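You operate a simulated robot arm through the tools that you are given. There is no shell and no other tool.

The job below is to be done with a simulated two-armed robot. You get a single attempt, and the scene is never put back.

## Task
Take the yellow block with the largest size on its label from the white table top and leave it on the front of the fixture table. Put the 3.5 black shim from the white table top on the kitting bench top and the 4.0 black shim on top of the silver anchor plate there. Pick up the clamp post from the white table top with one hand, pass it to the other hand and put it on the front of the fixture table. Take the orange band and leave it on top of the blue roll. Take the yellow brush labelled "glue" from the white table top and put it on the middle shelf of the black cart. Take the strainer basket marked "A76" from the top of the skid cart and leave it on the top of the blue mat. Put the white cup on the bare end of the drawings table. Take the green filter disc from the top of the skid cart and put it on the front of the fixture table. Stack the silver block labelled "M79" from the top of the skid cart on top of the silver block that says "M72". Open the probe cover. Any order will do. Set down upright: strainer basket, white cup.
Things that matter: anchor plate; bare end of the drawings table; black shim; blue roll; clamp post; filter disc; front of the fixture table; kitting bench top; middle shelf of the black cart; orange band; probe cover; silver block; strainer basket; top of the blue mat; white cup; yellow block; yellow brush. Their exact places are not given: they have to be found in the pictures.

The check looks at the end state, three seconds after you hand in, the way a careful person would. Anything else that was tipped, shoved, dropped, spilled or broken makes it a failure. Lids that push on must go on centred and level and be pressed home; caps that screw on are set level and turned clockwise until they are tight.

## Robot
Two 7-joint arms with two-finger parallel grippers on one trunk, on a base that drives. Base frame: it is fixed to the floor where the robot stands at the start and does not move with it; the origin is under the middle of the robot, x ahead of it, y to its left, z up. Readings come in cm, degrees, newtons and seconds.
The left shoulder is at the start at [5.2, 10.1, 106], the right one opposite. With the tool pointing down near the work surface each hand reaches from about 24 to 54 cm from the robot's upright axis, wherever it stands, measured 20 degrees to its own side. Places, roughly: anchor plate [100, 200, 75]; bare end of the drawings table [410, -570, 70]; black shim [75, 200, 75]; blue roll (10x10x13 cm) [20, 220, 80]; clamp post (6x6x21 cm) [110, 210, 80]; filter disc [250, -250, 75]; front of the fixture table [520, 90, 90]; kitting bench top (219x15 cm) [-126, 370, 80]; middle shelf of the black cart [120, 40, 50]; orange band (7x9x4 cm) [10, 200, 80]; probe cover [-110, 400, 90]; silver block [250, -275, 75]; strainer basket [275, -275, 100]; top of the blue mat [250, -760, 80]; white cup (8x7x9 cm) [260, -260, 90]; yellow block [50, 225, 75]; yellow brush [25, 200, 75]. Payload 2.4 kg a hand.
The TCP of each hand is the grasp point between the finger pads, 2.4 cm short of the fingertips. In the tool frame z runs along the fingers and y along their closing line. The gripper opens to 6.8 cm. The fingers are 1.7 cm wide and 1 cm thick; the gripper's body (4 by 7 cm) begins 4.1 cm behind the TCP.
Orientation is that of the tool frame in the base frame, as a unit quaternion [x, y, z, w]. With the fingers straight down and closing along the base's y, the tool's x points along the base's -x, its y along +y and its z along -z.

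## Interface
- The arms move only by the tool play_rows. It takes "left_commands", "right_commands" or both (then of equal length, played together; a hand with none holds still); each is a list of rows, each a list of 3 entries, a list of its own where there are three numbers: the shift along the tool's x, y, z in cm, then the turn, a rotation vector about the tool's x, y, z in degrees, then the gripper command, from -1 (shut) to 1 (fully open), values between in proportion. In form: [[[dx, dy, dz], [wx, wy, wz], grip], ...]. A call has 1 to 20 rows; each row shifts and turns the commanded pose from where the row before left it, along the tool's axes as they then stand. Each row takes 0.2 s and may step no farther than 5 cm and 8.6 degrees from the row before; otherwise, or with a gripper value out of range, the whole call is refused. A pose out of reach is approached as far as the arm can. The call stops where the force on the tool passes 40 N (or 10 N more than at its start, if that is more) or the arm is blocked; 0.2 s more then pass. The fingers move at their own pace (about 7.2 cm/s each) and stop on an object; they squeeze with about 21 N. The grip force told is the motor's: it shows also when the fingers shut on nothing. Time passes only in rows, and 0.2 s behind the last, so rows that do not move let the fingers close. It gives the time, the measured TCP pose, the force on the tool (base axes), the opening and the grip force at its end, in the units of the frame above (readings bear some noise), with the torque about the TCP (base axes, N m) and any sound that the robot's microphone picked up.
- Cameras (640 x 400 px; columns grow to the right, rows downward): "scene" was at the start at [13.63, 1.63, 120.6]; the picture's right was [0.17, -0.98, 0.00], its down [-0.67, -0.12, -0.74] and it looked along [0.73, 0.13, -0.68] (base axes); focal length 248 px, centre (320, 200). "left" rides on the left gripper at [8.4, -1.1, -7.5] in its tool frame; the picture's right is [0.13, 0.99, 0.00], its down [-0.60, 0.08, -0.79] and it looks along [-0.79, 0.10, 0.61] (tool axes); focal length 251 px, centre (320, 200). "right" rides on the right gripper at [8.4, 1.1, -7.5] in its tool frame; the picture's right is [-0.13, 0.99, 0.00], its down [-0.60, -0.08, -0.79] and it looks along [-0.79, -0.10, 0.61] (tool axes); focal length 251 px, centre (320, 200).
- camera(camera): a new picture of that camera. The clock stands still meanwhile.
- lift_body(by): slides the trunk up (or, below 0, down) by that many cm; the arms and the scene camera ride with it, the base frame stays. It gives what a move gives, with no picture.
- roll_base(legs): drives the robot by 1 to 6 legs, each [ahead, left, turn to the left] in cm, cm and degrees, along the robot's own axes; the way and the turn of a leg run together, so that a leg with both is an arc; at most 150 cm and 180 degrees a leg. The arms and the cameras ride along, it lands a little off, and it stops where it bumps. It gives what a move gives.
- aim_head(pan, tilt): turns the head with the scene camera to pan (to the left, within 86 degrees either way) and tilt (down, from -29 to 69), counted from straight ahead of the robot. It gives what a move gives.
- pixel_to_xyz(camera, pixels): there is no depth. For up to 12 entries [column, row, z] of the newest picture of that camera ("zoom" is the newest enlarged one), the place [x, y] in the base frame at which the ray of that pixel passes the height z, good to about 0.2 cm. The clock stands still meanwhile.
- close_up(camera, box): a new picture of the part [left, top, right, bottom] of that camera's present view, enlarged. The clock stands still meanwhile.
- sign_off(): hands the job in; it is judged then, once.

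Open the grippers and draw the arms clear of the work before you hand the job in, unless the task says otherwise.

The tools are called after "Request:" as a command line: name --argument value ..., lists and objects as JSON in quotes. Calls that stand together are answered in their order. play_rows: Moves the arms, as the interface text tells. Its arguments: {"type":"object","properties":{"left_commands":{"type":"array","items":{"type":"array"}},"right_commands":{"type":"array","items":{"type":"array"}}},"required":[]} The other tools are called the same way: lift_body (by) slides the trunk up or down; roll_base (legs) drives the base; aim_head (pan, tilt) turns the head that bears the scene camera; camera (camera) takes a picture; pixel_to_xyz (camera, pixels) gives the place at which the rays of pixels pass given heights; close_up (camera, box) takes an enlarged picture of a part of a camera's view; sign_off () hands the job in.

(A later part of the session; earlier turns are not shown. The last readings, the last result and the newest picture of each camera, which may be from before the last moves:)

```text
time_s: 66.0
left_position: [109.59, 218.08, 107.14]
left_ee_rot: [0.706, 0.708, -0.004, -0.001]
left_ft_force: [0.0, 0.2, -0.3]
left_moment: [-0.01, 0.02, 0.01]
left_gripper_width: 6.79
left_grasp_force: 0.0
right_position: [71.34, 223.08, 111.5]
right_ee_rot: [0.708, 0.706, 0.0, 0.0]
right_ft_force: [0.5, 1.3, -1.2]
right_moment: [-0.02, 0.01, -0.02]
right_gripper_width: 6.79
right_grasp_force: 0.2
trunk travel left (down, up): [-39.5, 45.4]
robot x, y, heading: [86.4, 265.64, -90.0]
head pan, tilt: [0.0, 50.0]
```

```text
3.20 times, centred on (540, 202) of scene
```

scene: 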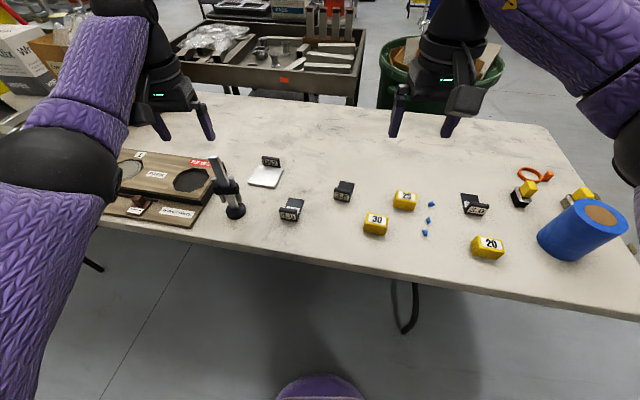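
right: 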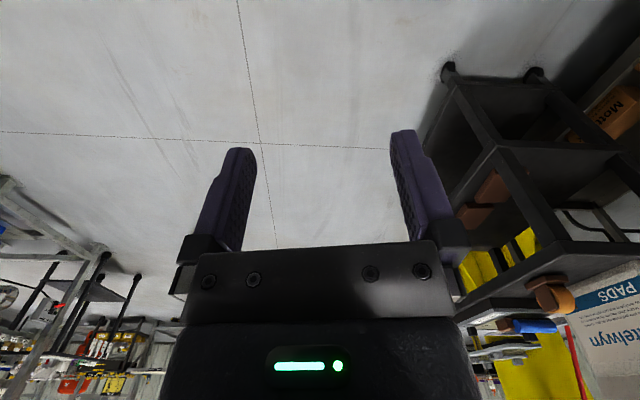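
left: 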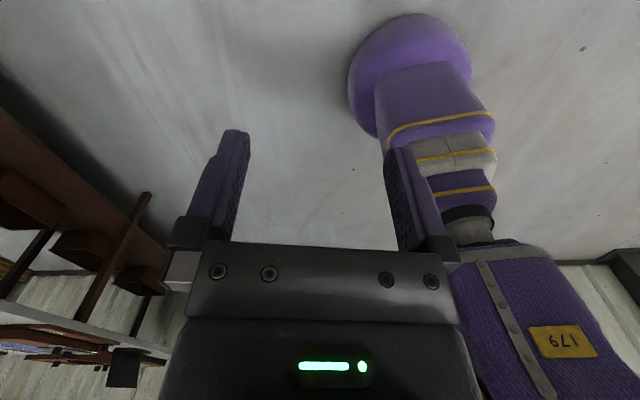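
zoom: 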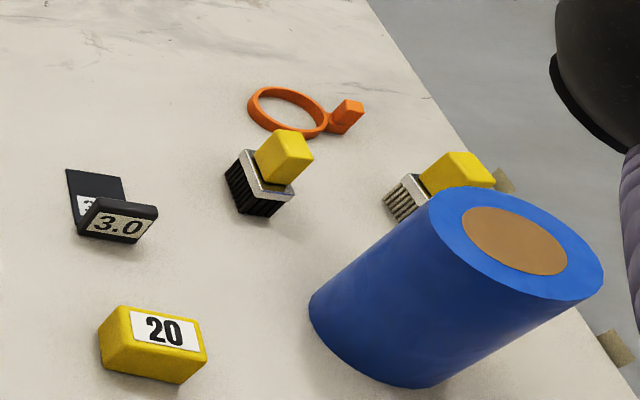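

The two views agree on a table height near 73.5. I measure the plate and shim outlines precisely in enlarged views.

Request:
close_up --camera "scene" --box '[200, 140, 360, 240]'

Request:
pixel_to_xyz --camera "zoom" --pixels '[[195, 175, 75], [299, 190, 75], [335, 115, 75], [234, 98, 75], [250, 97, 75], [321, 108, 75], [355, 230, 73.9], [418, 238, 73.9], [319, 316, 73.5], [390, 327, 73.5], [317, 273, 78], [390, 281, 78]]'

Request:
pixel_to_xyz --camera "zoom" --pixels '[[537, 236, 73.5], [596, 248, 73.5], [563, 162, 73.9], [620, 173, 73.9], [145, 290, 75.5], [145, 310, 73.5], [53, 66, 94.5], [106, 195, 85], [323, 270, 78], [385, 298, 78], [323, 290, 76], [300, 192, 73.5]]'

```text
4.00 times, centred on (280, 190) of scene
```

zoom: 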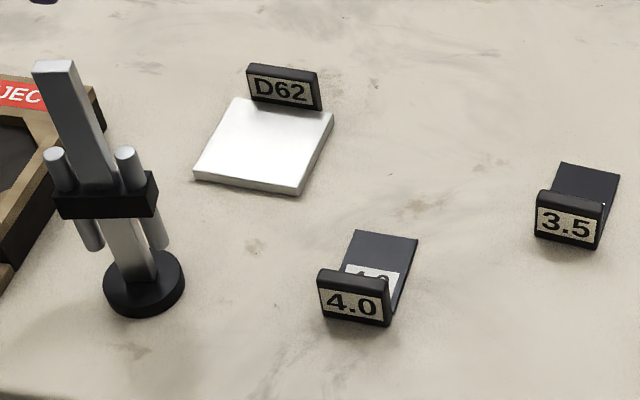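

```text
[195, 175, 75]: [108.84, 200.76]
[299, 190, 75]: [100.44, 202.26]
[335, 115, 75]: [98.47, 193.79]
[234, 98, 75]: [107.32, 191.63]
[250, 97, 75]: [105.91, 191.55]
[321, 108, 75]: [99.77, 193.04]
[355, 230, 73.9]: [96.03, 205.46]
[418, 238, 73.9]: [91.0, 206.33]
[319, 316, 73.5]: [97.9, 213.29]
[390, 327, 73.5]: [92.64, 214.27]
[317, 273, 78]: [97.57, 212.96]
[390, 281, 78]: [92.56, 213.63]
```

```text
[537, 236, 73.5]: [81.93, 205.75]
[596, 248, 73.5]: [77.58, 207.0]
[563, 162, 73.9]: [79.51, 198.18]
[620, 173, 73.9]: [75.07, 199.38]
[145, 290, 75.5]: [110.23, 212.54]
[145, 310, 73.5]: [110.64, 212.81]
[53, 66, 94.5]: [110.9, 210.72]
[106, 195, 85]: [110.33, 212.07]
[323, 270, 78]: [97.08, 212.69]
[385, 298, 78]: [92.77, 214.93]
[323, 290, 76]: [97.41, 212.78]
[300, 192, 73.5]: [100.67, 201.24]
```

Post at (110.6,212), 4.0 shim tab centre near (95.2,213.5), plate centre (103.9,197). I drive 11 cm nearer, which still leaves the column clear of the table edge.

Request:
roll_base --legs '[[11, 0, 0]]'

Request:
aim_head --pan 0 --tilt 60

Request:
camera --camera "scene"

```text
time_s: 67.1
left_position: [109.68, 206.95, 107.17]
left_ee_rot: [0.706, 0.708, -0.003, -0.001]
left_ft_force: [0.1, 0.2, 0.3]
left_moment: [0.04, -0.01, 0.0]
left_gripper_width: 6.82
left_grasp_force: 0.0
right_position: [71.41, 212.13, 111.55]
right_ee_rot: [0.709, 0.705, 0.0, 0.0]
right_ft_force: [-0.3, -0.4, -0.1]
right_moment: [0.03, -0.01, 0.0]
right_gripper_width: 6.78
right_grasp_force: 0.0
trunk travel left (down, up): [-39.5, 45.4]
robot x, y, heading: [86.56, 254.81, -90.0]
head pan, tilt: [0.0, 50.0]
```

```text
time_s: 67.9
left_position: [109.57, 206.91, 107.15]
left_ee_rot: [0.706, 0.708, -0.005, -0.001]
left_ft_force: [-0.7, -0.7, 0.5]
left_moment: [-0.01, -0.03, -0.01]
left_gripper_width: 6.78
left_grasp_force: 0.1
right_position: [71.37, 212.16, 111.56]
right_ee_rot: [0.708, 0.706, 0.001, -0.001]
right_ft_force: [-0.6, 0.6, 0.1]
right_moment: [0.01, -0.02, 0.02]
right_gripper_width: 6.8
right_grasp_force: 0.1
trunk travel left (down, up): [-39.5, 45.4]
robot x, y, heading: [86.05, 254.96, -89.7]
head pan, tilt: [0.0, 60.0]
```

```text
taken
```

scene: 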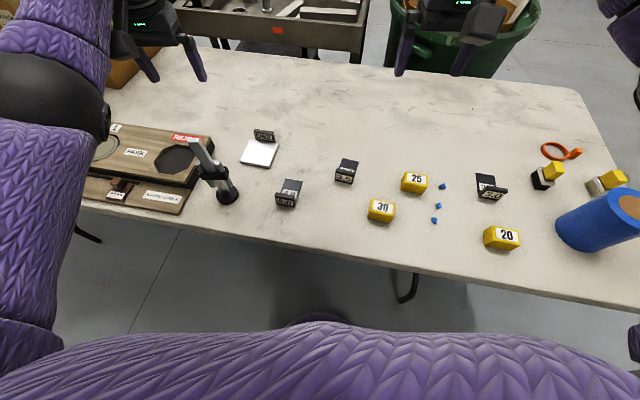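

Robot is at (86.3,254.9) and all is clear. I bring the left hand above the 4.0 shim's tab, turn it 10.7° to match and tilt the fingers 20° forward for reach.

Request:
play_rows --left_commands '[[[1.65, -3.6, 0], [0, 0, 0], 1], [[1.65, -3.6, 0], [0, 0, 0], 1], [[1.65, -3.6, 0], [0, 0, 0], 1], [[1.65, -3.6, 0], [0, 0, 0], 1], [[0, 0, 0], [0, 0, 5.35], 1], [[0, 0, 0], [0, 0, 5.35], 1], [[0, 0, 0], [0, -6.67, 0], 1], [[0, 0, 0], [0, -6.67, 0], 1], [[0, 0, 0], [0, -6.67, 0], 1]]'

Request:
camera --camera "left"

Request:
camera --camera "scene"

```text
time_s: 69.9
left_position: [95.21, 213.67, 107.3]
left_ee_rot: [0.757, 0.628, -0.14, 0.111]
left_ft_force: [-0.2, -1.4, -0.5]
left_moment: [0.0, 0.02, -0.02]
left_gripper_width: 6.8
left_grasp_force: 0.0
right_position: [71.42, 212.11, 111.55]
right_ee_rot: [0.708, 0.706, 0.0, -0.001]
right_ft_force: [-1.0, -0.9, -0.5]
right_moment: [-0.03, 0.01, -0.04]
right_gripper_width: 6.82
right_grasp_force: 0.0
trunk travel left (down, up): [-39.5, 45.4]
robot x, y, heading: [86.22, 254.65, -89.9]
head pan, tilt: [0.0, 60.0]
```

```text
taken
```

left: 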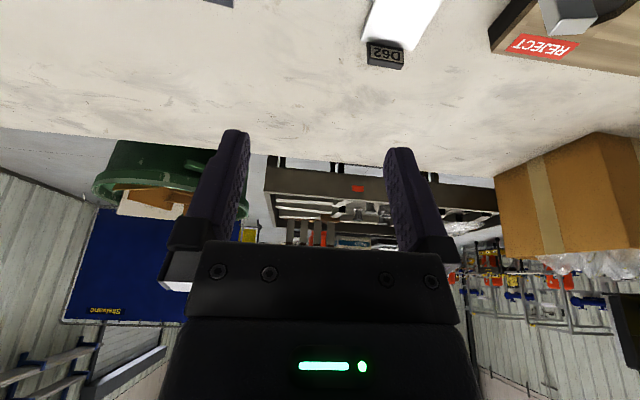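

```text
taken
```

scene: 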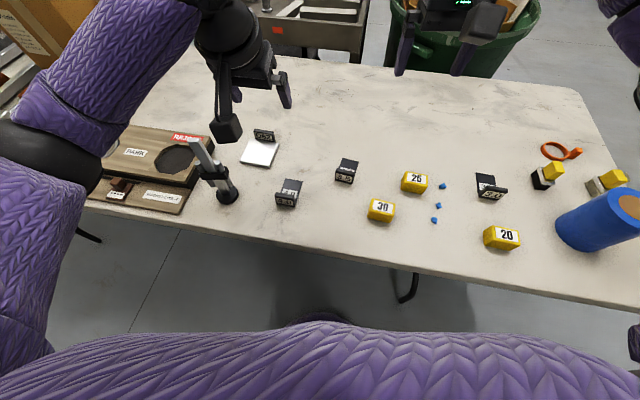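

The left forearm would come down over the post, so I'd rather use the right hand for the 4.0 shim with the base shifted left. I check where the table's other legs stand.

Request:
pixel_to_xyz --camera "scene" --pixels '[[98, 242, 0], [78, 232, 0], [405, 300, 0], [308, 318, 15], [180, 212, 75], [100, 60, 95], [215, 135, 79], [90, 195, 75]]'

Request:
aim_head --pan 50 --tilt 40

Request:
camera --camera "scene"

```text
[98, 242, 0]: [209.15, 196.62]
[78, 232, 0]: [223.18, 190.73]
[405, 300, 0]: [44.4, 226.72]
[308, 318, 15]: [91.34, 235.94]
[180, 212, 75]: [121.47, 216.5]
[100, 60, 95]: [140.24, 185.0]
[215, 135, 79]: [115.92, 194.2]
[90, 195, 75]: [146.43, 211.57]
```

```text
time_s: 71.0
left_position: [95.15, 213.51, 107.18]
left_ee_rot: [0.757, 0.63, -0.138, 0.11]
left_ft_force: [-0.2, -0.3, -0.6]
left_moment: [0.01, 0.03, -0.02]
left_gripper_width: 6.82
left_grasp_force: 0.1
right_position: [71.43, 212.21, 111.67]
right_ee_rot: [0.708, 0.706, 0.0, -0.001]
right_ft_force: [-0.1, 0.6, 0.2]
right_moment: [0.02, 0.03, 0.0]
right_gripper_width: 6.82
right_grasp_force: 0.1
trunk travel left (down, up): [-39.5, 45.4]
robot x, y, heading: [86.43, 254.7, -90.1]
head pan, tilt: [50.0, 40.0]
```

```text
taken
```

scene: 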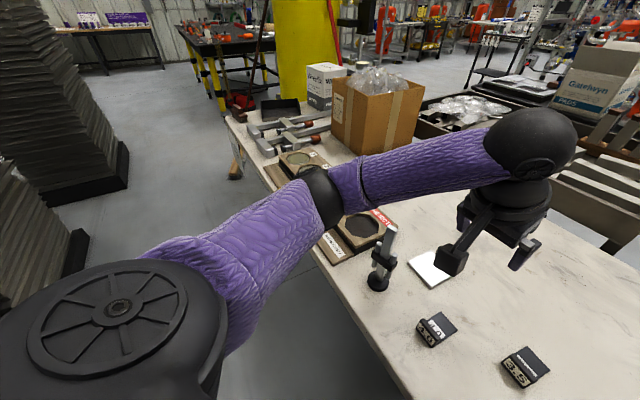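

The far table legs are at x≈200+, so there's room. I shift the base 28 cm to its left so the right hand can serve the shim and the plate.

Request:
roll_base --legs '[[0, 28, 0]]'

Request:
play_rows --left_commands '[[[0, 0, 0], [0, 6.67, 0], 1], [[0, 0, 0], [0, 6.67, 0], 1], [[0, 0, 0], [0, 6.67, 0], 1], [[0, 0, 0], [0, 0, -5.35], 1], [[0, 0, 0], [0, 0, -5.35], 1], [[3, 0, -3], [0, 0, 0], 1], [[3, 0, -3], [0, 0, 0], 1], [[3, 0, -3], [0, 0, 0], 1]]'

Request:
aim_head --pan 0 --tilt 60

Request:
camera --camera "scene"

```text
time_s: 73.0
left_position: [123.19, 213.54, 107.15]
left_ee_rot: [0.756, 0.63, -0.139, 0.111]
left_ft_force: [0.8, 0.2, -0.5]
left_moment: [-0.04, 0.04, 0.0]
left_gripper_width: 6.82
left_grasp_force: 0.0
right_position: [99.36, 212.19, 111.57]
right_ee_rot: [0.708, 0.706, -0.001, -0.001]
right_ft_force: [0.4, 0.1, 0.1]
right_moment: [0.02, 0.0, 0.0]
right_gripper_width: 6.8
right_grasp_force: 0.0
trunk travel left (down, up): [-39.5, 45.4]
robot x, y, heading: [114.13, 254.68, -90.0]
head pan, tilt: [50.0, 40.0]
```

```text
time_s: 74.8
left_position: [123.13, 222.7, 116.28]
left_ee_rot: [0.706, 0.708, -0.004, -0.001]
left_ft_force: [-1.1, -0.5, 0.4]
left_moment: [0.0, -0.02, 0.05]
left_gripper_width: 6.77
left_grasp_force: 0.1
right_position: [99.39, 212.17, 111.61]
right_ee_rot: [0.708, 0.706, 0.0, 0.0]
right_ft_force: [0.0, -0.6, -1.0]
right_moment: [-0.01, -0.01, -0.02]
right_gripper_width: 6.78
right_grasp_force: 0.1
trunk travel left (down, up): [-39.5, 45.4]
robot x, y, heading: [114.3, 254.73, -89.7]
head pan, tilt: [50.0, 40.0]
```

```text
time_s: 76.0
left_position: [123.24, 222.65, 116.25]
left_ee_rot: [0.706, 0.708, -0.005, 0.0]
left_ft_force: [0.0, 1.0, 0.1]
left_moment: [0.0, 0.0, 0.02]
left_gripper_width: 6.81
left_grasp_force: 0.1
right_position: [99.24, 212.25, 111.65]
right_ee_rot: [0.707, 0.707, 0.0, 0.001]
right_ft_force: [0.2, -0.2, -0.8]
right_moment: [-0.02, 0.03, 0.0]
right_gripper_width: 6.79
right_grasp_force: 0.1
trunk travel left (down, up): [-39.5, 45.4]
robot x, y, heading: [114.19, 254.84, -89.9]
head pan, tilt: [0.0, 60.0]
```

```text
taken
```

scene: 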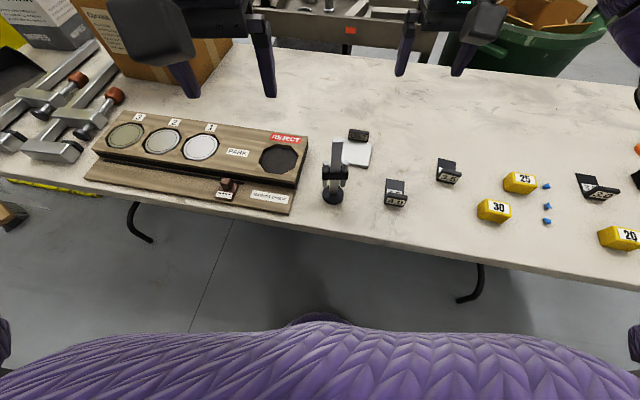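

Clear view now, with the shim 4.0 at (396,192) and plate at (355,152). I zoom to re-measure both.

Request:
close_up --camera "scene" --box '[310, 120, 470, 220]'

```text
4.00 times, centred on (390, 170) of scene
```

zoom: 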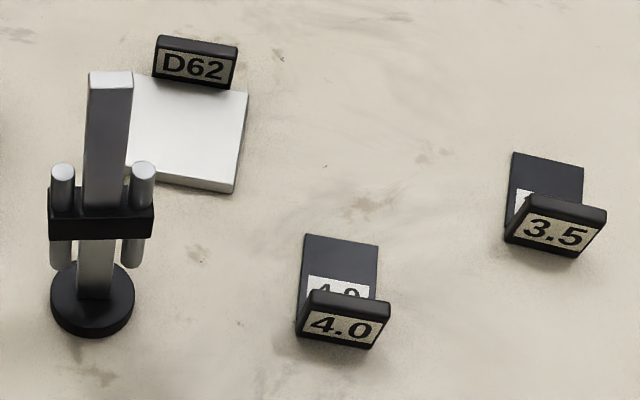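

I measure the tab's top and base corners and the plate's corners in this enlarged picture.

Request:
pixel_to_xyz --camera "zoom" --pixels '[[306, 291, 78], [389, 302, 78], [305, 303, 78], [387, 315, 78], [296, 333, 73.5], [379, 349, 73.5], [305, 234, 73.9], [379, 244, 73.9], [248, 94, 75], [233, 188, 75], [137, 75, 75], [233, 192, 73.5]]'

```text
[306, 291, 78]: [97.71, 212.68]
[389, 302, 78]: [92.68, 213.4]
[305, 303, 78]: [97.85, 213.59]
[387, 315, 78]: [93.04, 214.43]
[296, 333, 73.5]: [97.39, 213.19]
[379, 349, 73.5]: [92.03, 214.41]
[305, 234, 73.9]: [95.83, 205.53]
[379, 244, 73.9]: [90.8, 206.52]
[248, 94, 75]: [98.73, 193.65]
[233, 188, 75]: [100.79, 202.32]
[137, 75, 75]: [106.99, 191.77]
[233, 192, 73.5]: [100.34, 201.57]
```

Tab centre is (95.2,213.5), about 4.5 cm tall, turned 10.5°. I bring the right hand over it, turned and tilted, and descend to z≈86.

Request:
play_rows --right_commands '[[[1.3, -4.1, 0], [0, 0, 0], 1], [[0, 0, 0], [0, 0, 5.25], 1], [[0, 0, 0], [0, 0, 5.25], 1], [[0, 0, 0], [0, -6.67, 0], 1], [[0, 0, 0], [0, -6.67, 0], 1], [[0, 0, 0], [0, -6.67, 0], 1], [[1.46, 0, 4.01], [0, 0, 0], 1], [[1.46, 0, 4.01], [0, 0, 0], 1], [[1.46, 0, 4.01], [0, 0, 0], 1], [[1.46, 0, 4.01], [0, 0, 0], 1], [[1.46, 0, 4.01], [0, 0, 0], 1], [[1.46, 0, 4.01], [0, 0, 0], 1], [[0, 0, 0], [0, 0, 0], 1]]'

Request:
camera --camera "right"

Request:
camera --camera "scene"

```text
time_s: 78.8
left_position: [123.21, 222.77, 116.2]
left_ee_rot: [0.705, 0.709, -0.005, 0.0]
left_ft_force: [0.6, 0.3, -0.3]
left_moment: [0.02, 0.0, 0.05]
left_gripper_width: 6.82
left_grasp_force: 0.0
right_position: [95.16, 213.33, 85.89]
right_ee_rot: [0.758, 0.629, -0.133, 0.11]
right_ft_force: [-0.8, -0.4, 0.7]
right_moment: [0.02, -0.02, 0.0]
right_gripper_width: 6.8
right_grasp_force: 0.0
trunk travel left (down, up): [-39.5, 45.4]
robot x, y, heading: [114.25, 254.52, -90.2]
head pan, tilt: [0.0, 60.0]
```

```text
taken
```

right: 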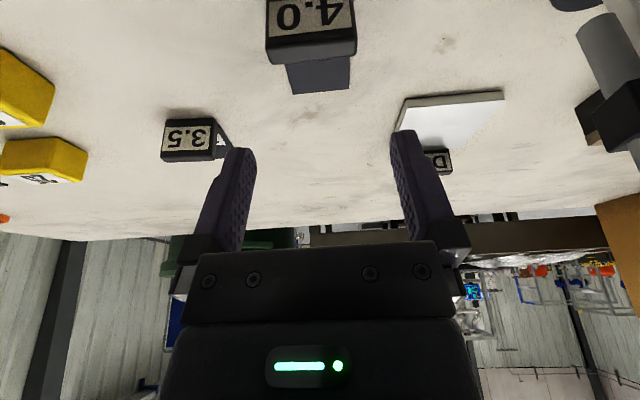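

```text
taken
```

scene: 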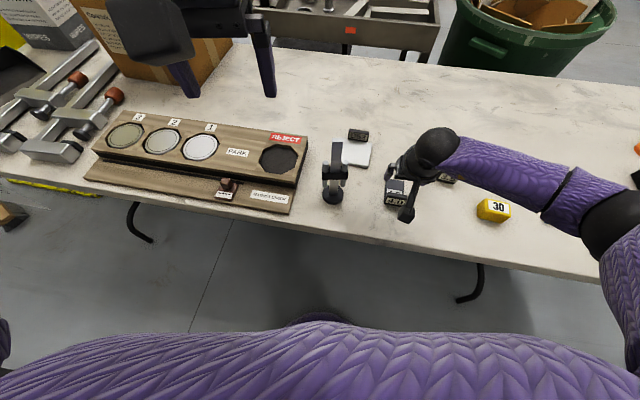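

The tab is centred under the fingers (around column 311–320). I descend the last 9.3 cm slowly with the gripper open.

Request:
play_rows --right_commands '[[[0.855, 0, 2.35], [0, 0, 0], 1], [[0.855, 0, 2.35], [0, 0, 0], 1], [[0.513, 0, 1.41], [0, 0, 0], 1], [[0.342, 0, 0.94], [0, 0, 0], 1], [[0.342, 0, 0.94], [0, 0, 0], 1], [[0.274, 0, 0.752], [0, 0, 0], 1], [[0, 0, 0], [0, 0, 0], 1]]'

Request:
camera --camera "right"

Request:
camera --camera "scene"

```text
time_s: 80.4
left_position: [123.16, 222.67, 116.21]
left_ee_rot: [0.706, 0.708, -0.004, -0.001]
left_ft_force: [0.0, 0.3, 0.3]
left_moment: [0.02, 0.02, 0.0]
left_gripper_width: 6.81
left_grasp_force: 0.1
right_position: [95.21, 213.42, 76.76]
right_ee_rot: [0.757, 0.629, -0.133, 0.112]
right_ft_force: [-0.5, 0.2, -0.4]
right_moment: [0.0, 0.01, 0.04]
right_gripper_width: 6.8
right_grasp_force: 0.0
trunk travel left (down, up): [-39.5, 45.4]
robot x, y, heading: [113.85, 254.93, -90.0]
head pan, tilt: [0.0, 60.0]
```

```text
taken
```

right: 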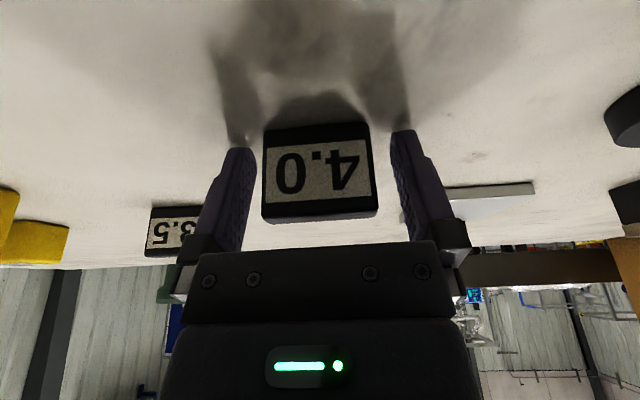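

```text
taken
```

scene: 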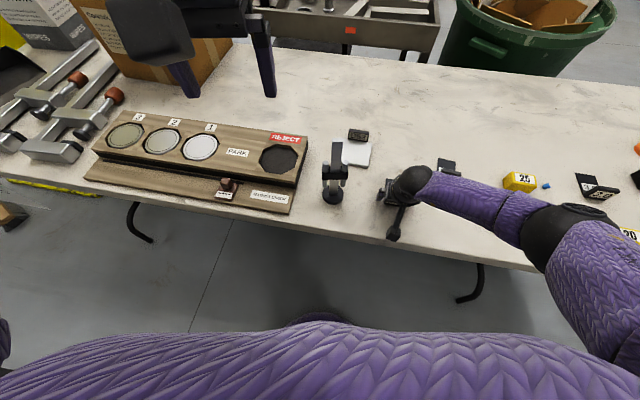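

The tab sits centred between the pads. I close the right gripper.

Request:
play_rows --right_commands '[[[0, 0, 0], [0, 0, 0], -1], [[0, 0, 0], [0, 0, 0], -1], [[0, 0, 0], [0, 0, 0], -1], [[0, 0, 0], [0, 0, 0], -1]]'

Request:
camera --camera "right"

```text
time_s: 81.4
left_position: [123.19, 222.64, 116.15]
left_ee_rot: [0.706, 0.708, -0.004, 0.0]
left_ft_force: [0.6, -0.6, -0.3]
left_moment: [0.02, 0.01, -0.03]
left_gripper_width: 6.79
left_grasp_force: 0.1
right_position: [95.12, 213.52, 76.72]
right_ee_rot: [0.757, 0.629, -0.133, 0.112]
right_ft_force: [-0.8, 0.4, -0.8]
right_moment: [0.0, 0.03, -0.03]
right_gripper_width: 4.99
right_grasp_force: 21.2
trunk travel left (down, up): [-39.5, 45.4]
robot x, y, heading: [114.01, 254.97, -90.0]
head pan, tilt: [0.0, 60.0]
```

```text
taken
```

right: 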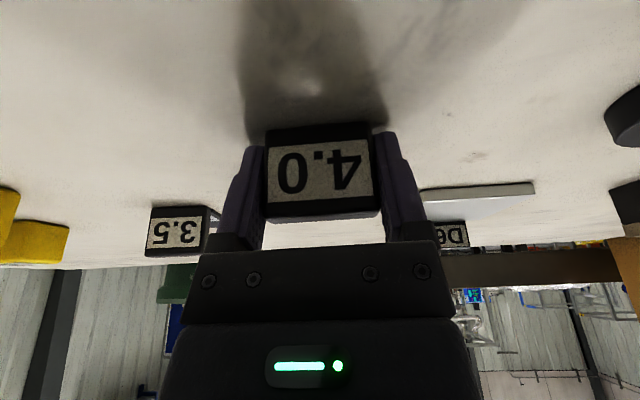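

Gripped at 5.0 cm wide. But placing it now would bring the wrist camera against the post, so I release the shim where it stands and will first take the post and block 30 away.

Request:
play_rows --right_commands '[[[0, 0, 0], [0, 0, 0], 1], [[0, 0, 0], [0, 0, 0], 1], [[0, 0, 0], [0, 0, 0], 1], [[-0.513, 0, -1.41], [0, 0, 0], 1], [[-1.026, 0, -2.82], [0, 0, 0], 1], [[-1.368, 0, -3.76], [0, 0, 0], 1], [[-1.368, 0, -3.76], [0, 0, 0], 1], [[-1.368, 0, -3.76], [0, 0, 0], 1], [[-1.368, 0, -3.76], [0, 0, 0], 1], [[-1.368, 0, -3.76], [0, 0, 0], 1], [[-1.368, 0, -3.76], [0, 0, 0], 1], [[-1.368, 0, -3.76], [0, 0, 0], 1], [[0, 0, 0], [0, 6.67, 0], 1], [[0, 0, 0], [0, 6.67, 0], 1], [[0, 0, 0], [0, 6.67, 0], 1], [[0, 0, 0], [0, 0, -5.25], 1], [[0, 0, 0], [0, 0, -5.25], 1]]'

Request:
camera --camera "scene"

```text
time_s: 85.0
left_position: [123.13, 222.66, 116.2]
left_ee_rot: [0.706, 0.708, -0.005, 0.0]
left_ft_force: [0.5, -0.6, -0.3]
left_moment: [0.0, -0.01, -0.02]
left_gripper_width: 6.83
left_grasp_force: 0.0
right_position: [95.13, 213.44, 109.17]
right_ee_rot: [0.707, 0.708, 0.001, 0.001]
right_ft_force: [1.8, -0.8, 0.1]
right_moment: [0.01, 0.01, -0.02]
right_gripper_width: 6.82
right_grasp_force: 0.1
trunk travel left (down, up): [-39.5, 45.4]
robot x, y, heading: [114.03, 254.81, -90.4]
head pan, tilt: [0.0, 60.0]
```

```text
taken
```

scene: 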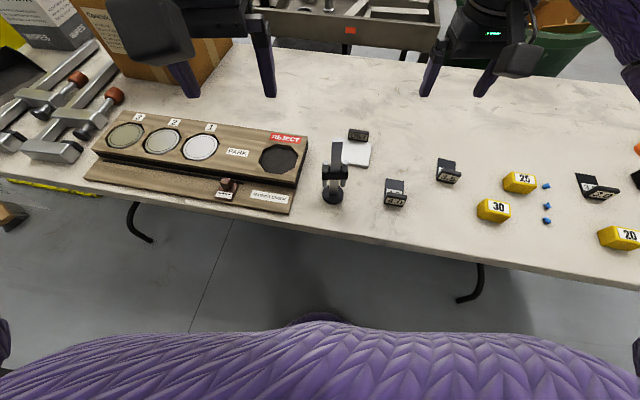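

Table is as before. For the post I'll grip its bar top with the left hand, fingers closing along y (rods are on the x sides), so I yaw the left hand −90° in place and move it over the post, still high.

Request:
play_rows --left_commands '[[[0, 0, 0], [0, 0, -6], 1], [[0, 0, 0], [0, 0, -6], 1], [[0, 0, 0], [0, 0, -6], 1], [[0, 0, 0], [0, 0, -6], 1], [[0, 0, 0], [0, 0, -6], 1], [[0, 0, 0], [0, 0, -6], 1], [[0, 0, 0], [0, 0, -6], 1], [[0, 0, 0], [0, 0, -6], 1], [[0, 0, 0], [0, 0, -6], 1], [[0, 0, 0], [0, 0, -6], 1], [[0, 0, 0], [0, 0, -6], 1], [[0, 0, 0], [0, 0, -6], 1], [[0, 0, 0], [0, 0, -6], 1], [[0, 0, 0], [0, 0, -6], 1], [[0, 0, 0], [0, 0, -6], 1]]'

Request:
close_up --camera "scene" --box '[300, 120, 380, 220]'

```text
time_s: 88.2
left_position: [123.24, 222.63, 116.15]
left_ee_rot: [-0.002, 1.0, -0.002, -0.004]
left_ft_force: [-1.0, -0.2, -0.2]
left_moment: [0.0, -0.01, 0.0]
left_gripper_width: 6.76
left_grasp_force: 0.0
right_position: [95.13, 213.46, 109.14]
right_ee_rot: [0.707, 0.707, 0.0, 0.0]
right_ft_force: [-0.4, -0.1, 0.1]
right_moment: [-0.04, 0.02, -0.01]
right_gripper_width: 6.82
right_grasp_force: 0.0
trunk travel left (down, up): [-39.5, 45.4]
robot x, y, heading: [113.78, 254.6, -89.8]
head pan, tilt: [0.0, 60.0]
```

```text
4.00 times, centred on (340, 170) of scene
```

zoom: 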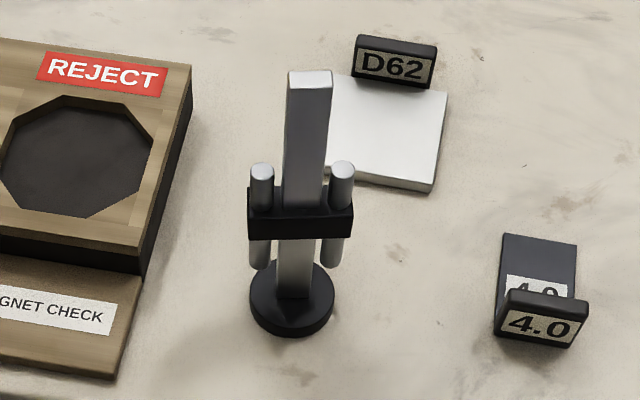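

The bar's top is at zoom (310,81) and its foot disc at (291,298). I compute their positions at several heights to get the post's true axis and height.

Request:
pixel_to_xyz --camera "zoom" --pixels '[[291, 296, 75.5], [291, 335, 73.5], [251, 297, 75], [334, 295, 75], [310, 81, 93], [310, 81, 94.5], [310, 81, 96], [290, 71, 94.5], [333, 71, 94.5], [331, 90, 94.5], [248, 190, 87], [353, 192, 87]]'

```text
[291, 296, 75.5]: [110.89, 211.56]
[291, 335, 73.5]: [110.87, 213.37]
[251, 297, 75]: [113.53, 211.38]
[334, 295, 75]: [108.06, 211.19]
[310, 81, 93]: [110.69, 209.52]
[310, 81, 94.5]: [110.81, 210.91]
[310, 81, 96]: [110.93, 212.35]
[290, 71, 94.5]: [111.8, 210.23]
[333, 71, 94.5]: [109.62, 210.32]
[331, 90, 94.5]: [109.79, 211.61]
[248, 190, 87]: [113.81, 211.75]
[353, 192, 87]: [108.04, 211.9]
```

The post axis is at (110.8,211.2) with its top near z=94.8. I move the right hand aside and bring the left hand above the post at z≈103.

Request:
play_rows --left_commands '[[[0, 0, 0], [0, 0, 0], 1], [[0, 0, 0], [0, 0, 0], 1], [[0, 0, 0], [0, 0, 0], 1], [[2.48, -2.28, 0], [0, 0, 0], 1], [[2.48, -2.28, 0], [0, 0, 0], 1], [[2.48, -2.28, 0], [0, 0, 0], 1], [[2.48, -2.28, 0], [0, 0, 0], 1], [[2.48, -2.28, 0], [0, 0, 0], 1], [[0, 0, 4.33], [0, 0, 0], 1], [[0, 0, 4.33], [0, 0, 0], 1], [[0, 0, 4.33], [0, 0, 0], 1], [[0, 0, 0], [0, 0, 0], 1]]' --right_commands '[[[0, -4.5, 0], [0, 0, 0], 1], [[0, -4.5, 0], [0, 0, 0], 1], [[0, -4.5, 0], [0, 0, 0], 1], [[0, -2, 0], [0, 0, 0], 1], [[0, 0, 0], [0, 0, 0], 1], [[0, 0, 0], [0, 0, 0], 1], [[0, 0, 0], [0, 0, 0], 1], [[0, 0, 0], [0, 0, 0], 1], [[0, 0, 0], [0, 0, 0], 1], [[0, 0, 0], [0, 0, 0], 1], [[0, 0, 0], [0, 0, 0], 1], [[0, 0, 0], [0, 0, 0], 1]]'

Request:
camera --camera "left"

Request:
camera --camera "scene"

```text
time_s: 90.8
left_position: [111.09, 211.71, 103.28]
left_ee_rot: [-0.002, 1.0, -0.003, -0.003]
left_ft_force: [0.4, -1.1, 0.0]
left_moment: [-0.03, 0.0, 0.02]
left_gripper_width: 6.8
left_grasp_force: 0.0
left hand out of reach, approached as far as the arm can: row 8
right_position: [80.73, 213.54, 109.17]
right_ee_rot: [0.708, 0.707, 0.001, 0.0]
right_ft_force: [0.7, -0.2, -0.1]
right_moment: [0.01, 0.0, 0.0]
right_gripper_width: 6.78
right_grasp_force: 0.1
right hand out of reach, approached as far as the arm can: row 4
trunk travel left (down, up): [-39.5, 45.4]
robot x, y, heading: [114.5, 255.0, -90.1]
head pan, tilt: [0.0, 60.0]
```

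```text
taken
```

left: 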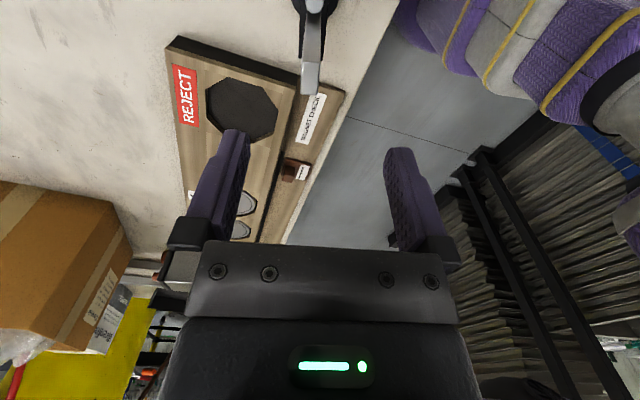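

```text
taken
```

scene: 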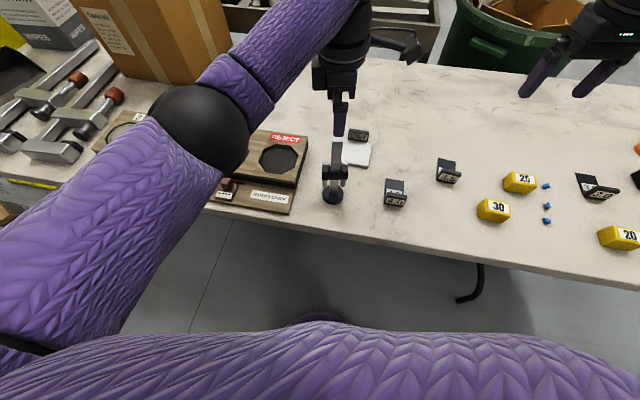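

In the hand picture the bar top (cols 300–322) is about 0.6 cm to the robot-far side of the axis. I correct that and descend to z≈91.3 around the bar.

Request:
play_rows --left_commands '[[[0.25, -0.55, 0], [0, 0, 0], 1], [[0, 0, 2.5], [0, 0, 0], 1], [[0, 0, 2.5], [0, 0, 0], 1], [[0, 0, 1.5], [0, 0, 0], 1], [[0, 0, 0], [0, 0, 0], 1]]'

Request:
camera --camera "left"

Request:
close_up --camera "scene" --box '[280, 60, 400, 220]'

```text
time_s: 92.0
left_position: [110.82, 211.07, 96.7]
left_ee_rot: [-0.002, 1.0, -0.003, -0.004]
left_ft_force: [0.3, -0.5, 0.1]
left_moment: [-0.01, 0.0, 0.01]
left_gripper_width: 6.81
left_grasp_force: 0.1
right_position: [80.64, 213.57, 109.12]
right_ee_rot: [0.708, 0.706, 0.001, 0.0]
right_ft_force: [-0.5, 0.3, 0.9]
right_moment: [0.0, 0.01, 0.01]
right_gripper_width: 6.8
right_grasp_force: 0.1
trunk travel left (down, up): [-39.5, 45.4]
robot x, y, heading: [113.98, 255.08, -90.1]
head pan, tilt: [0.0, 60.0]
```

```text
taken
```

left: 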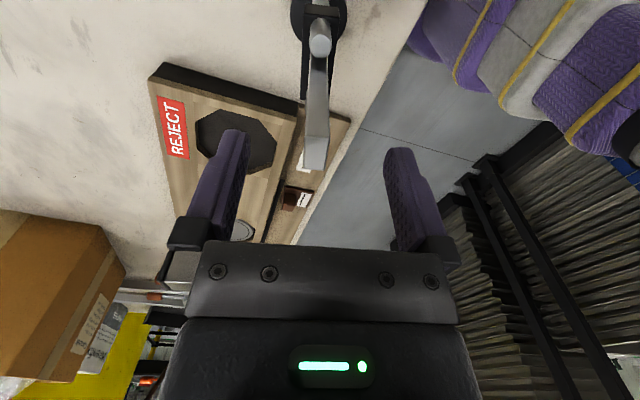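

```text
2.50 times, centred on (340, 140) of scene
```

zoom: 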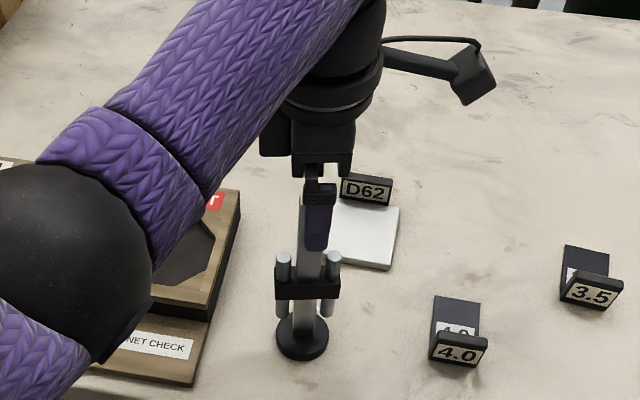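

The bar's end (316,165) is centred between the fingers. I descend 5.4 cm more and close the left gripper.

Request:
play_rows --left_commands '[[[0, 0, 2], [0, 0, 0], 1], [[0, 0, 2], [0, 0, 0], 1], [[0, 0, 1.4], [0, 0, 0], 1], [[0, 0, 0], [0, 0, 0], 1], [[0, 0, 0], [0, 0, 0], -1], [[0, 0, 0], [0, 0, 0], -1], [[0, 0, 0], [0, 0, 0], -1], [[0, 0, 0], [0, 0, 0], -1], [[0, 0, 0], [0, 0, 0], -1]]'

Request:
camera --camera "left"

Request:
close_up --camera "scene" --box '[280, 60, 400, 220]'

```text
time_s: 94.0
left_position: [110.92, 211.07, 91.28]
left_ee_rot: [-0.003, 1.0, -0.003, -0.003]
left_ft_force: [-0.2, -0.9, 0.0]
left_moment: [-0.05, -0.01, 0.01]
left_gripper_width: 1.19
left_grasp_force: 20.9
right_position: [80.67, 213.53, 109.13]
right_ee_rot: [0.708, 0.706, 0.001, 0.001]
right_ft_force: [-0.8, 0.0, -0.2]
right_moment: [0.0, 0.04, 0.05]
right_gripper_width: 6.79
right_grasp_force: 0.0
trunk travel left (down, up): [-39.5, 45.4]
robot x, y, heading: [114.17, 254.95, -89.9]
head pan, tilt: [0.0, 60.0]
```

```text
taken
```

left: 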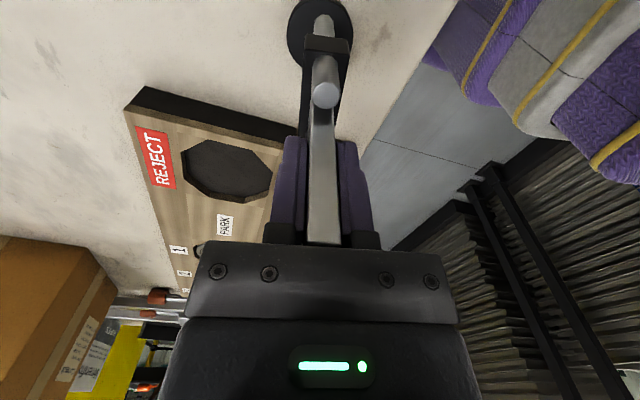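

```text
2.50 times, centred on (340, 140) of scene
```

zoom: 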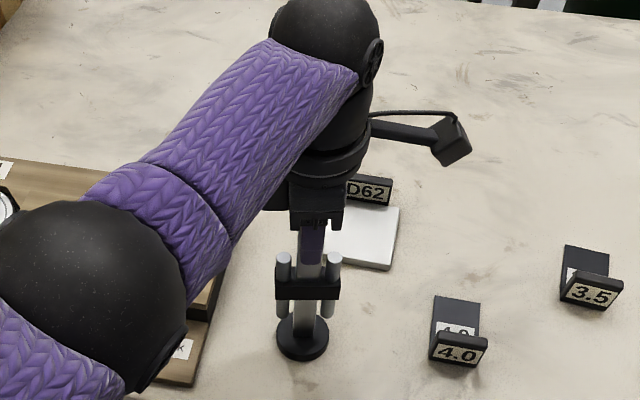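

The bar is held (1.2 cm thick, 21 N). I lift it 14 cm straight up.

Request:
play_rows --left_commands '[[[0, 0, -1], [0, 0, 0], -1], [[0, 0, -2], [0, 0, 0], -1], [[0, 0, -3], [0, 0, 0], -1], [[0, 0, -4], [0, 0, 0], -1], [[0, 0, -4], [0, 0, 0], -1], [[0, 0, 0], [0, 0, 0], -1]]'

Request:
camera --camera "scene"

```text
time_s: 95.4
left_position: [110.89, 210.99, 105.29]
left_ee_rot: [-0.002, 1.0, -0.002, -0.003]
left_ft_force: [0.7, 0.8, -4.8]
left_moment: [0.0, 0.02, 0.03]
left_gripper_width: 1.18
left_grasp_force: 21.7
right_position: [80.66, 213.53, 109.18]
right_ee_rot: [0.708, 0.707, 0.0, 0.001]
right_ft_force: [0.1, 0.3, 0.5]
right_moment: [-0.01, 0.0, 0.0]
right_gripper_width: 6.81
right_grasp_force: 0.1
trunk travel left (down, up): [-39.5, 45.4]
robot x, y, heading: [114.11, 254.95, -90.0]
head pan, tilt: [0.0, 60.0]
```

```text
taken
```

scene: 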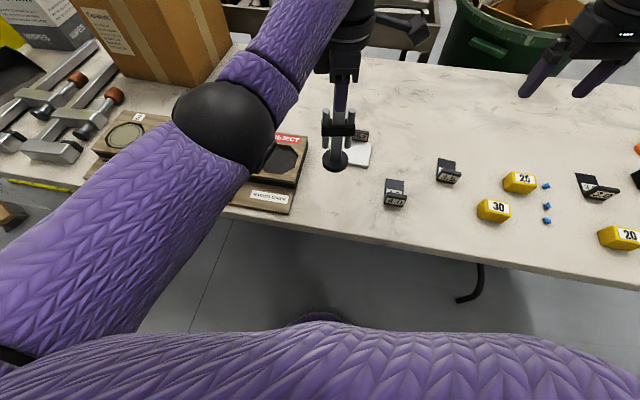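

The post weighs about 0.5 kg and hangs straight. I pull it back to the left and bring the right hand nearer the middle, ready to turn it sideways.

Request:
play_rows --left_commands '[[[-2.8, 2.5, -1.2], [0, 0, 0], -1], [[-2.8, 2.5, -1.2], [0, 0, 0], -1], [[-2.8, 2.5, -1.2], [0, 0, 0], -1], [[-2.8, 2.5, -1.2], [0, 0, 0], -1], [[0, 0, 0], [0, 0, 0], -1], [[0, 0, 0], [0, 0, 0], -1]]' --right_commands '[[[1.75, 3.2, 0], [0, 0, 0], 1], [[1.75, 3.2, 0], [0, 0, 0], 1], [[1.75, 3.2, 0], [0, 0, 0], 1], [[1.75, 3.2, 0], [0, 0, 0], 1], [[0, 0, 0], [0, 0, 0], 1], [[0, 0, 0], [0, 0, 0], 1]]'

Request:
play_rows --right_commands '[[[0, 0, 0], [0, 0, 6], 1], [[0, 0, 0], [0, 0, 6], 1], [[0, 0, 0], [0, 0, 6], 1], [[0, 0, 0], [0, 0, 6], 1], [[0, 0, 0], [0, 0, 6], 1], [[0, 0, 0], [0, 0, 6], 1], [[0, 0, 0], [0, 0, 6], 1], [[0, 0, 0], [0, 0, 6], 1], [[0, 0, 0], [0, 0, 6], 1], [[0, 0, 0], [0, 0, 6], 1], [[0, 0, 0], [0, 0, 6], 1], [[0, 0, 0], [0, 0, 6], 1], [[0, 0, 0], [0, 0, 6], 1], [[0, 0, 0], [0, 0, 6], 1], [[0, 0, 0], [0, 0, 6], 1]]'

Request:
camera --camera "scene"

```text
time_s: 96.8
left_position: [122.12, 221.04, 109.93]
left_ee_rot: [-0.001, 1.0, -0.002, -0.003]
left_ft_force: [0.9, 0.8, -5.1]
left_moment: [0.01, -0.02, 0.05]
left_gripper_width: 1.21
left_grasp_force: 21.0
right_position: [93.45, 220.45, 109.19]
right_ee_rot: [0.708, 0.706, 0.0, 0.0]
right_ft_force: [0.3, 0.0, 0.0]
right_moment: [0.02, 0.02, 0.0]
right_gripper_width: 6.81
right_grasp_force: 0.0
trunk travel left (down, up): [-39.5, 45.4]
robot x, y, heading: [113.91, 254.88, -90.3]
head pan, tilt: [0.0, 60.0]
```

```text
time_s: 100.0
left_position: [122.09, 221.21, 110.06]
left_ee_rot: [-0.001, 1.0, -0.003, -0.004]
left_ft_force: [0.1, 0.1, -4.2]
left_moment: [-0.01, 0.02, -0.02]
left_gripper_width: 1.19
left_grasp_force: 20.7
right_position: [93.54, 220.45, 109.12]
right_ee_rot: [1.0, -0.002, 0.0, 0.0]
right_ft_force: [0.3, -1.1, -0.2]
right_moment: [-0.01, -0.01, -0.01]
right_gripper_width: 6.79
right_grasp_force: 0.0
trunk travel left (down, up): [-39.5, 45.4]
robot x, y, heading: [114.04, 254.62, -90.0]
head pan, tilt: [0.0, 60.0]
```

```text
taken
```

scene: 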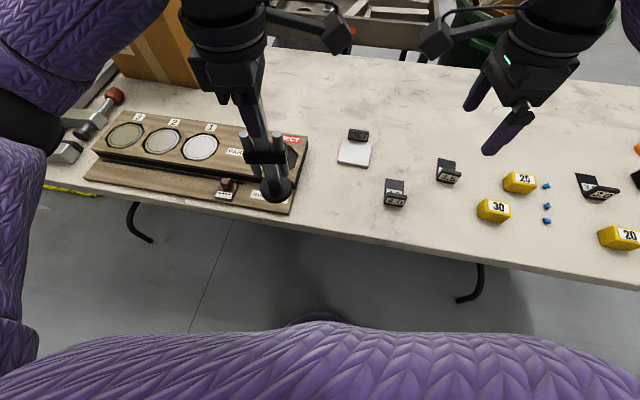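

Right hand now has its fingers closing fore-aft. I pitch it so the fingers point toward the robot's left (the post).

Request:
play_rows --right_commands '[[[0, 0, 0], [0, 7.5, 0], 1], [[0, 0, 0], [0, 7.5, 0], 1], [[0, 0, 0], [0, 7.5, 0], 1], [[0, 0, 0], [0, 7.5, 0], 1], [[0, 0, 0], [0, 7.5, 0], 1], [[0, 0, 0], [0, 7.5, 0], 1], [[0, 0, 0], [0, 7.5, 0], 1], [[0, 0, 0], [0, 7.5, 0], 1], [[0, 0, 0], [0, 7.5, 0], 1], [[0, 0, 0], [0, 7.5, 0], 1], [[0, 0, 0], [0, 7.5, 0], 1], [[0, 0, 0], [0, 7.5, 0], 1]]'

Request:
camera --camera "scene"

Request:
camera --camera "right"

```text
time_s: 102.6
left_position: [122.14, 221.09, 109.96]
left_ee_rot: [-0.002, 1.0, -0.002, -0.004]
left_ft_force: [0.0, 0.0, -4.1]
left_moment: [-0.01, -0.02, 0.02]
left_gripper_width: 1.19
left_grasp_force: 20.6
right_position: [93.39, 220.43, 109.05]
right_ee_rot: [0.706, 0.0, 0.708, 0.0]
right_ft_force: [-0.1, -0.3, -0.3]
right_moment: [0.0, -0.02, -0.01]
right_gripper_width: 6.8
right_grasp_force: 0.0
trunk travel left (down, up): [-39.5, 45.4]
robot x, y, heading: [114.46, 254.66, -90.1]
head pan, tilt: [0.0, 60.0]
```

```text
taken
```

scene: 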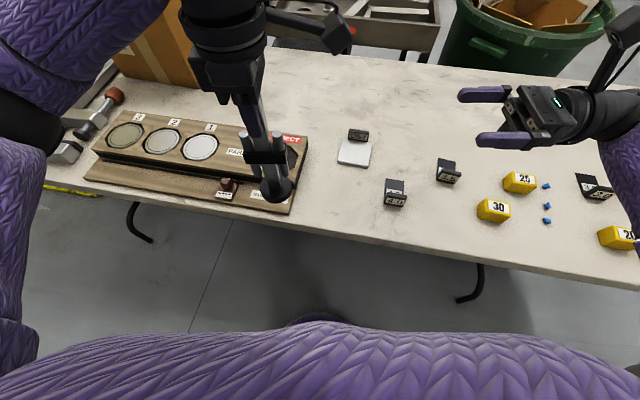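

```text
taken
```

right: 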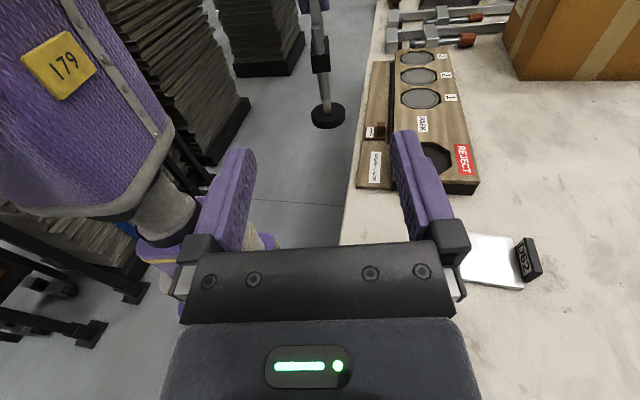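

The right hand points at the post (post at column 320 of its camera). I lower it 9.9 cm to the bar section below the collar and approach part way.

Request:
play_rows --right_commands '[[[-3.3, -0.2, 0], [0, 0, 0], 1], [[-3.3, -0.2, 0], [0, 0, 0], 1], [[-3.25, -0.2, 0], [0, 0, 0], 1], [[0, 0, 4.5], [0, 0, 0], 1], [[0, 0, 4.5], [0, 0, 0], 1], [[0, 0, 4.5], [0, 0, 0], 1], [[0, 0, 4.5], [0, 0, 0], 1], [[0, 0, 0], [0, 0, 0], 1]]'

Request:
camera --camera "right"

Request:
camera --camera "scene"

```text
time_s: 104.4
left_position: [122.18, 221.25, 110.04]
left_ee_rot: [-0.001, 1.0, -0.003, -0.003]
left_ft_force: [-0.2, 0.2, -4.2]
left_moment: [-0.01, -0.01, 0.0]
left_gripper_width: 1.2
left_grasp_force: 20.9
right_position: [111.48, 221.01, 99.19]
right_ee_rot: [0.707, -0.001, 0.707, 0.001]
right_ft_force: [-0.1, -0.1, -0.4]
right_moment: [-0.01, -0.03, -0.01]
right_gripper_width: 6.79
right_grasp_force: 0.2
trunk travel left (down, up): [-39.5, 45.4]
robot x, y, heading: [114.19, 254.62, -90.0]
head pan, tilt: [0.0, 60.0]
```

```text
taken
```

right: 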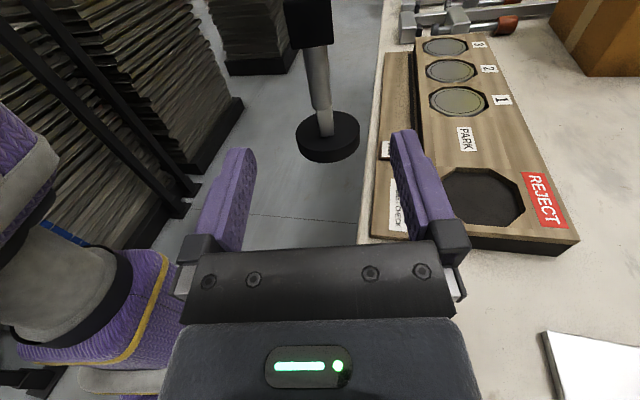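

```text
taken
```

scene: 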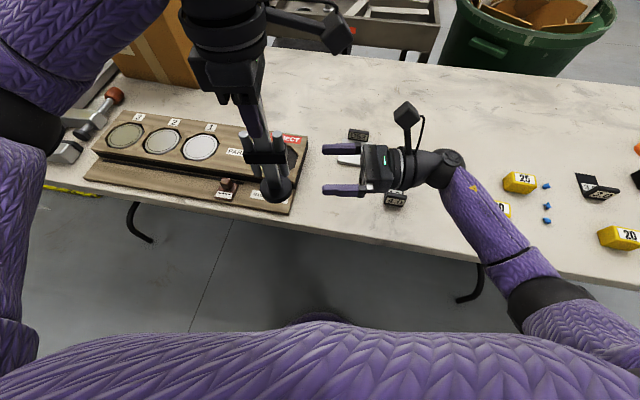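

The bar's free section between collar and foot (row ≈71) is exactly at my grip height and column 318. I approach the last 10.6 cm and close the right gripper.

Request:
play_rows --right_commands '[[[0, 0, 3], [0, 0, 0], 1], [[0, 0, 3], [0, 0, 0], 1], [[0, 0, 2.5], [0, 0, 0], 1], [[0, 0, 2], [0, 0, 0], 1], [[0, 0, 0], [0, 0, 0], 1]]'

Request:
camera --camera "right"

Request:
close_up --camera "scene" --box '[180, 60, 480, 260]'

```text
time_s: 105.6
left_position: [122.24, 221.08, 110.0]
left_ee_rot: [-0.002, 1.0, -0.003, -0.003]
left_ft_force: [-0.9, -0.2, -4.9]
left_moment: [0.02, -0.02, 0.01]
left_gripper_width: 1.18
left_grasp_force: 21.0
right_position: [121.93, 221.08, 99.32]
right_ee_rot: [0.707, -0.001, 0.708, 0.001]
right_ft_force: [-1.0, -0.2, 0.5]
right_moment: [0.0, 0.0, 0.01]
right_gripper_width: 6.8
right_grasp_force: 0.1
trunk travel left (down, up): [-39.5, 45.4]
robot x, y, heading: [114.33, 254.72, -89.9]
head pan, tilt: [0.0, 60.0]
```

```text
taken
```

right: 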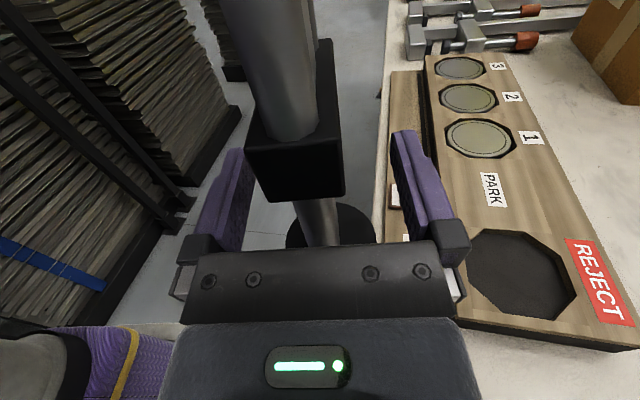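

```text
2.00 times, centred on (330, 160) of scene
```

zoom: 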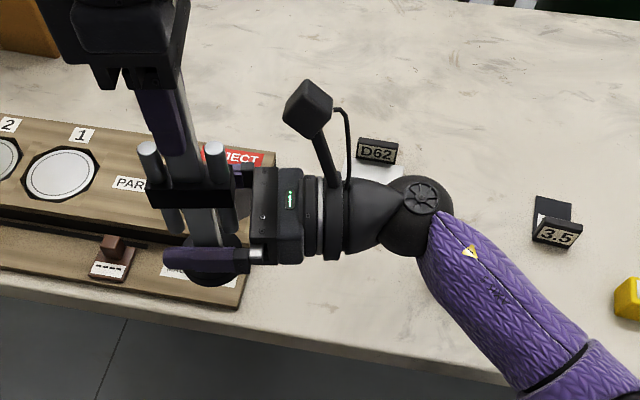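

The bar and rods sit inside the right hand's finger gap. I close the right gripper on the bar while the left keeps holding.

Request:
play_rows --right_commands '[[[0, 0, 0], [0, 0, 0], -1], [[0, 0, 0], [0, 0, 0], -1], [[0, 0, 0], [0, 0, 0], -1], [[0, 0, 0], [0, 0, 0], -1], [[0, 0, 0], [0, 0, 0], -1], [[0, 0, 0], [0, 0, 0], -1]]'

Request:
camera --camera "right"

```text
time_s: 107.0
left_position: [122.12, 221.12, 109.91]
left_ee_rot: [-0.003, 1.0, -0.003, -0.003]
left_ft_force: [0.9, -10.8, -7.1]
left_moment: [-0.78, -0.2, -0.11]
left_gripper_width: 1.2
left_grasp_force: 20.6
right_position: [121.92, 220.99, 99.17]
right_ee_rot: [0.707, 0.0, 0.707, 0.0]
right_ft_force: [0.1, 11.3, 2.9]
right_moment: [-0.41, 0.22, 0.1]
right_gripper_width: 1.18
right_grasp_force: 21.3
trunk travel left (down, up): [-39.5, 45.4]
robot x, y, heading: [114.07, 254.83, -89.9]
head pan, tilt: [0.0, 60.0]
```

```text
taken
```

right: 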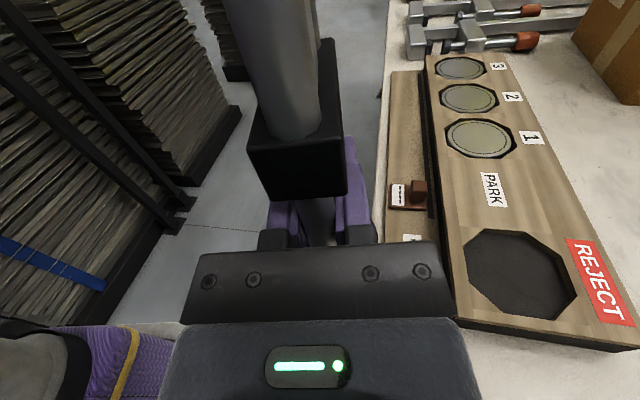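

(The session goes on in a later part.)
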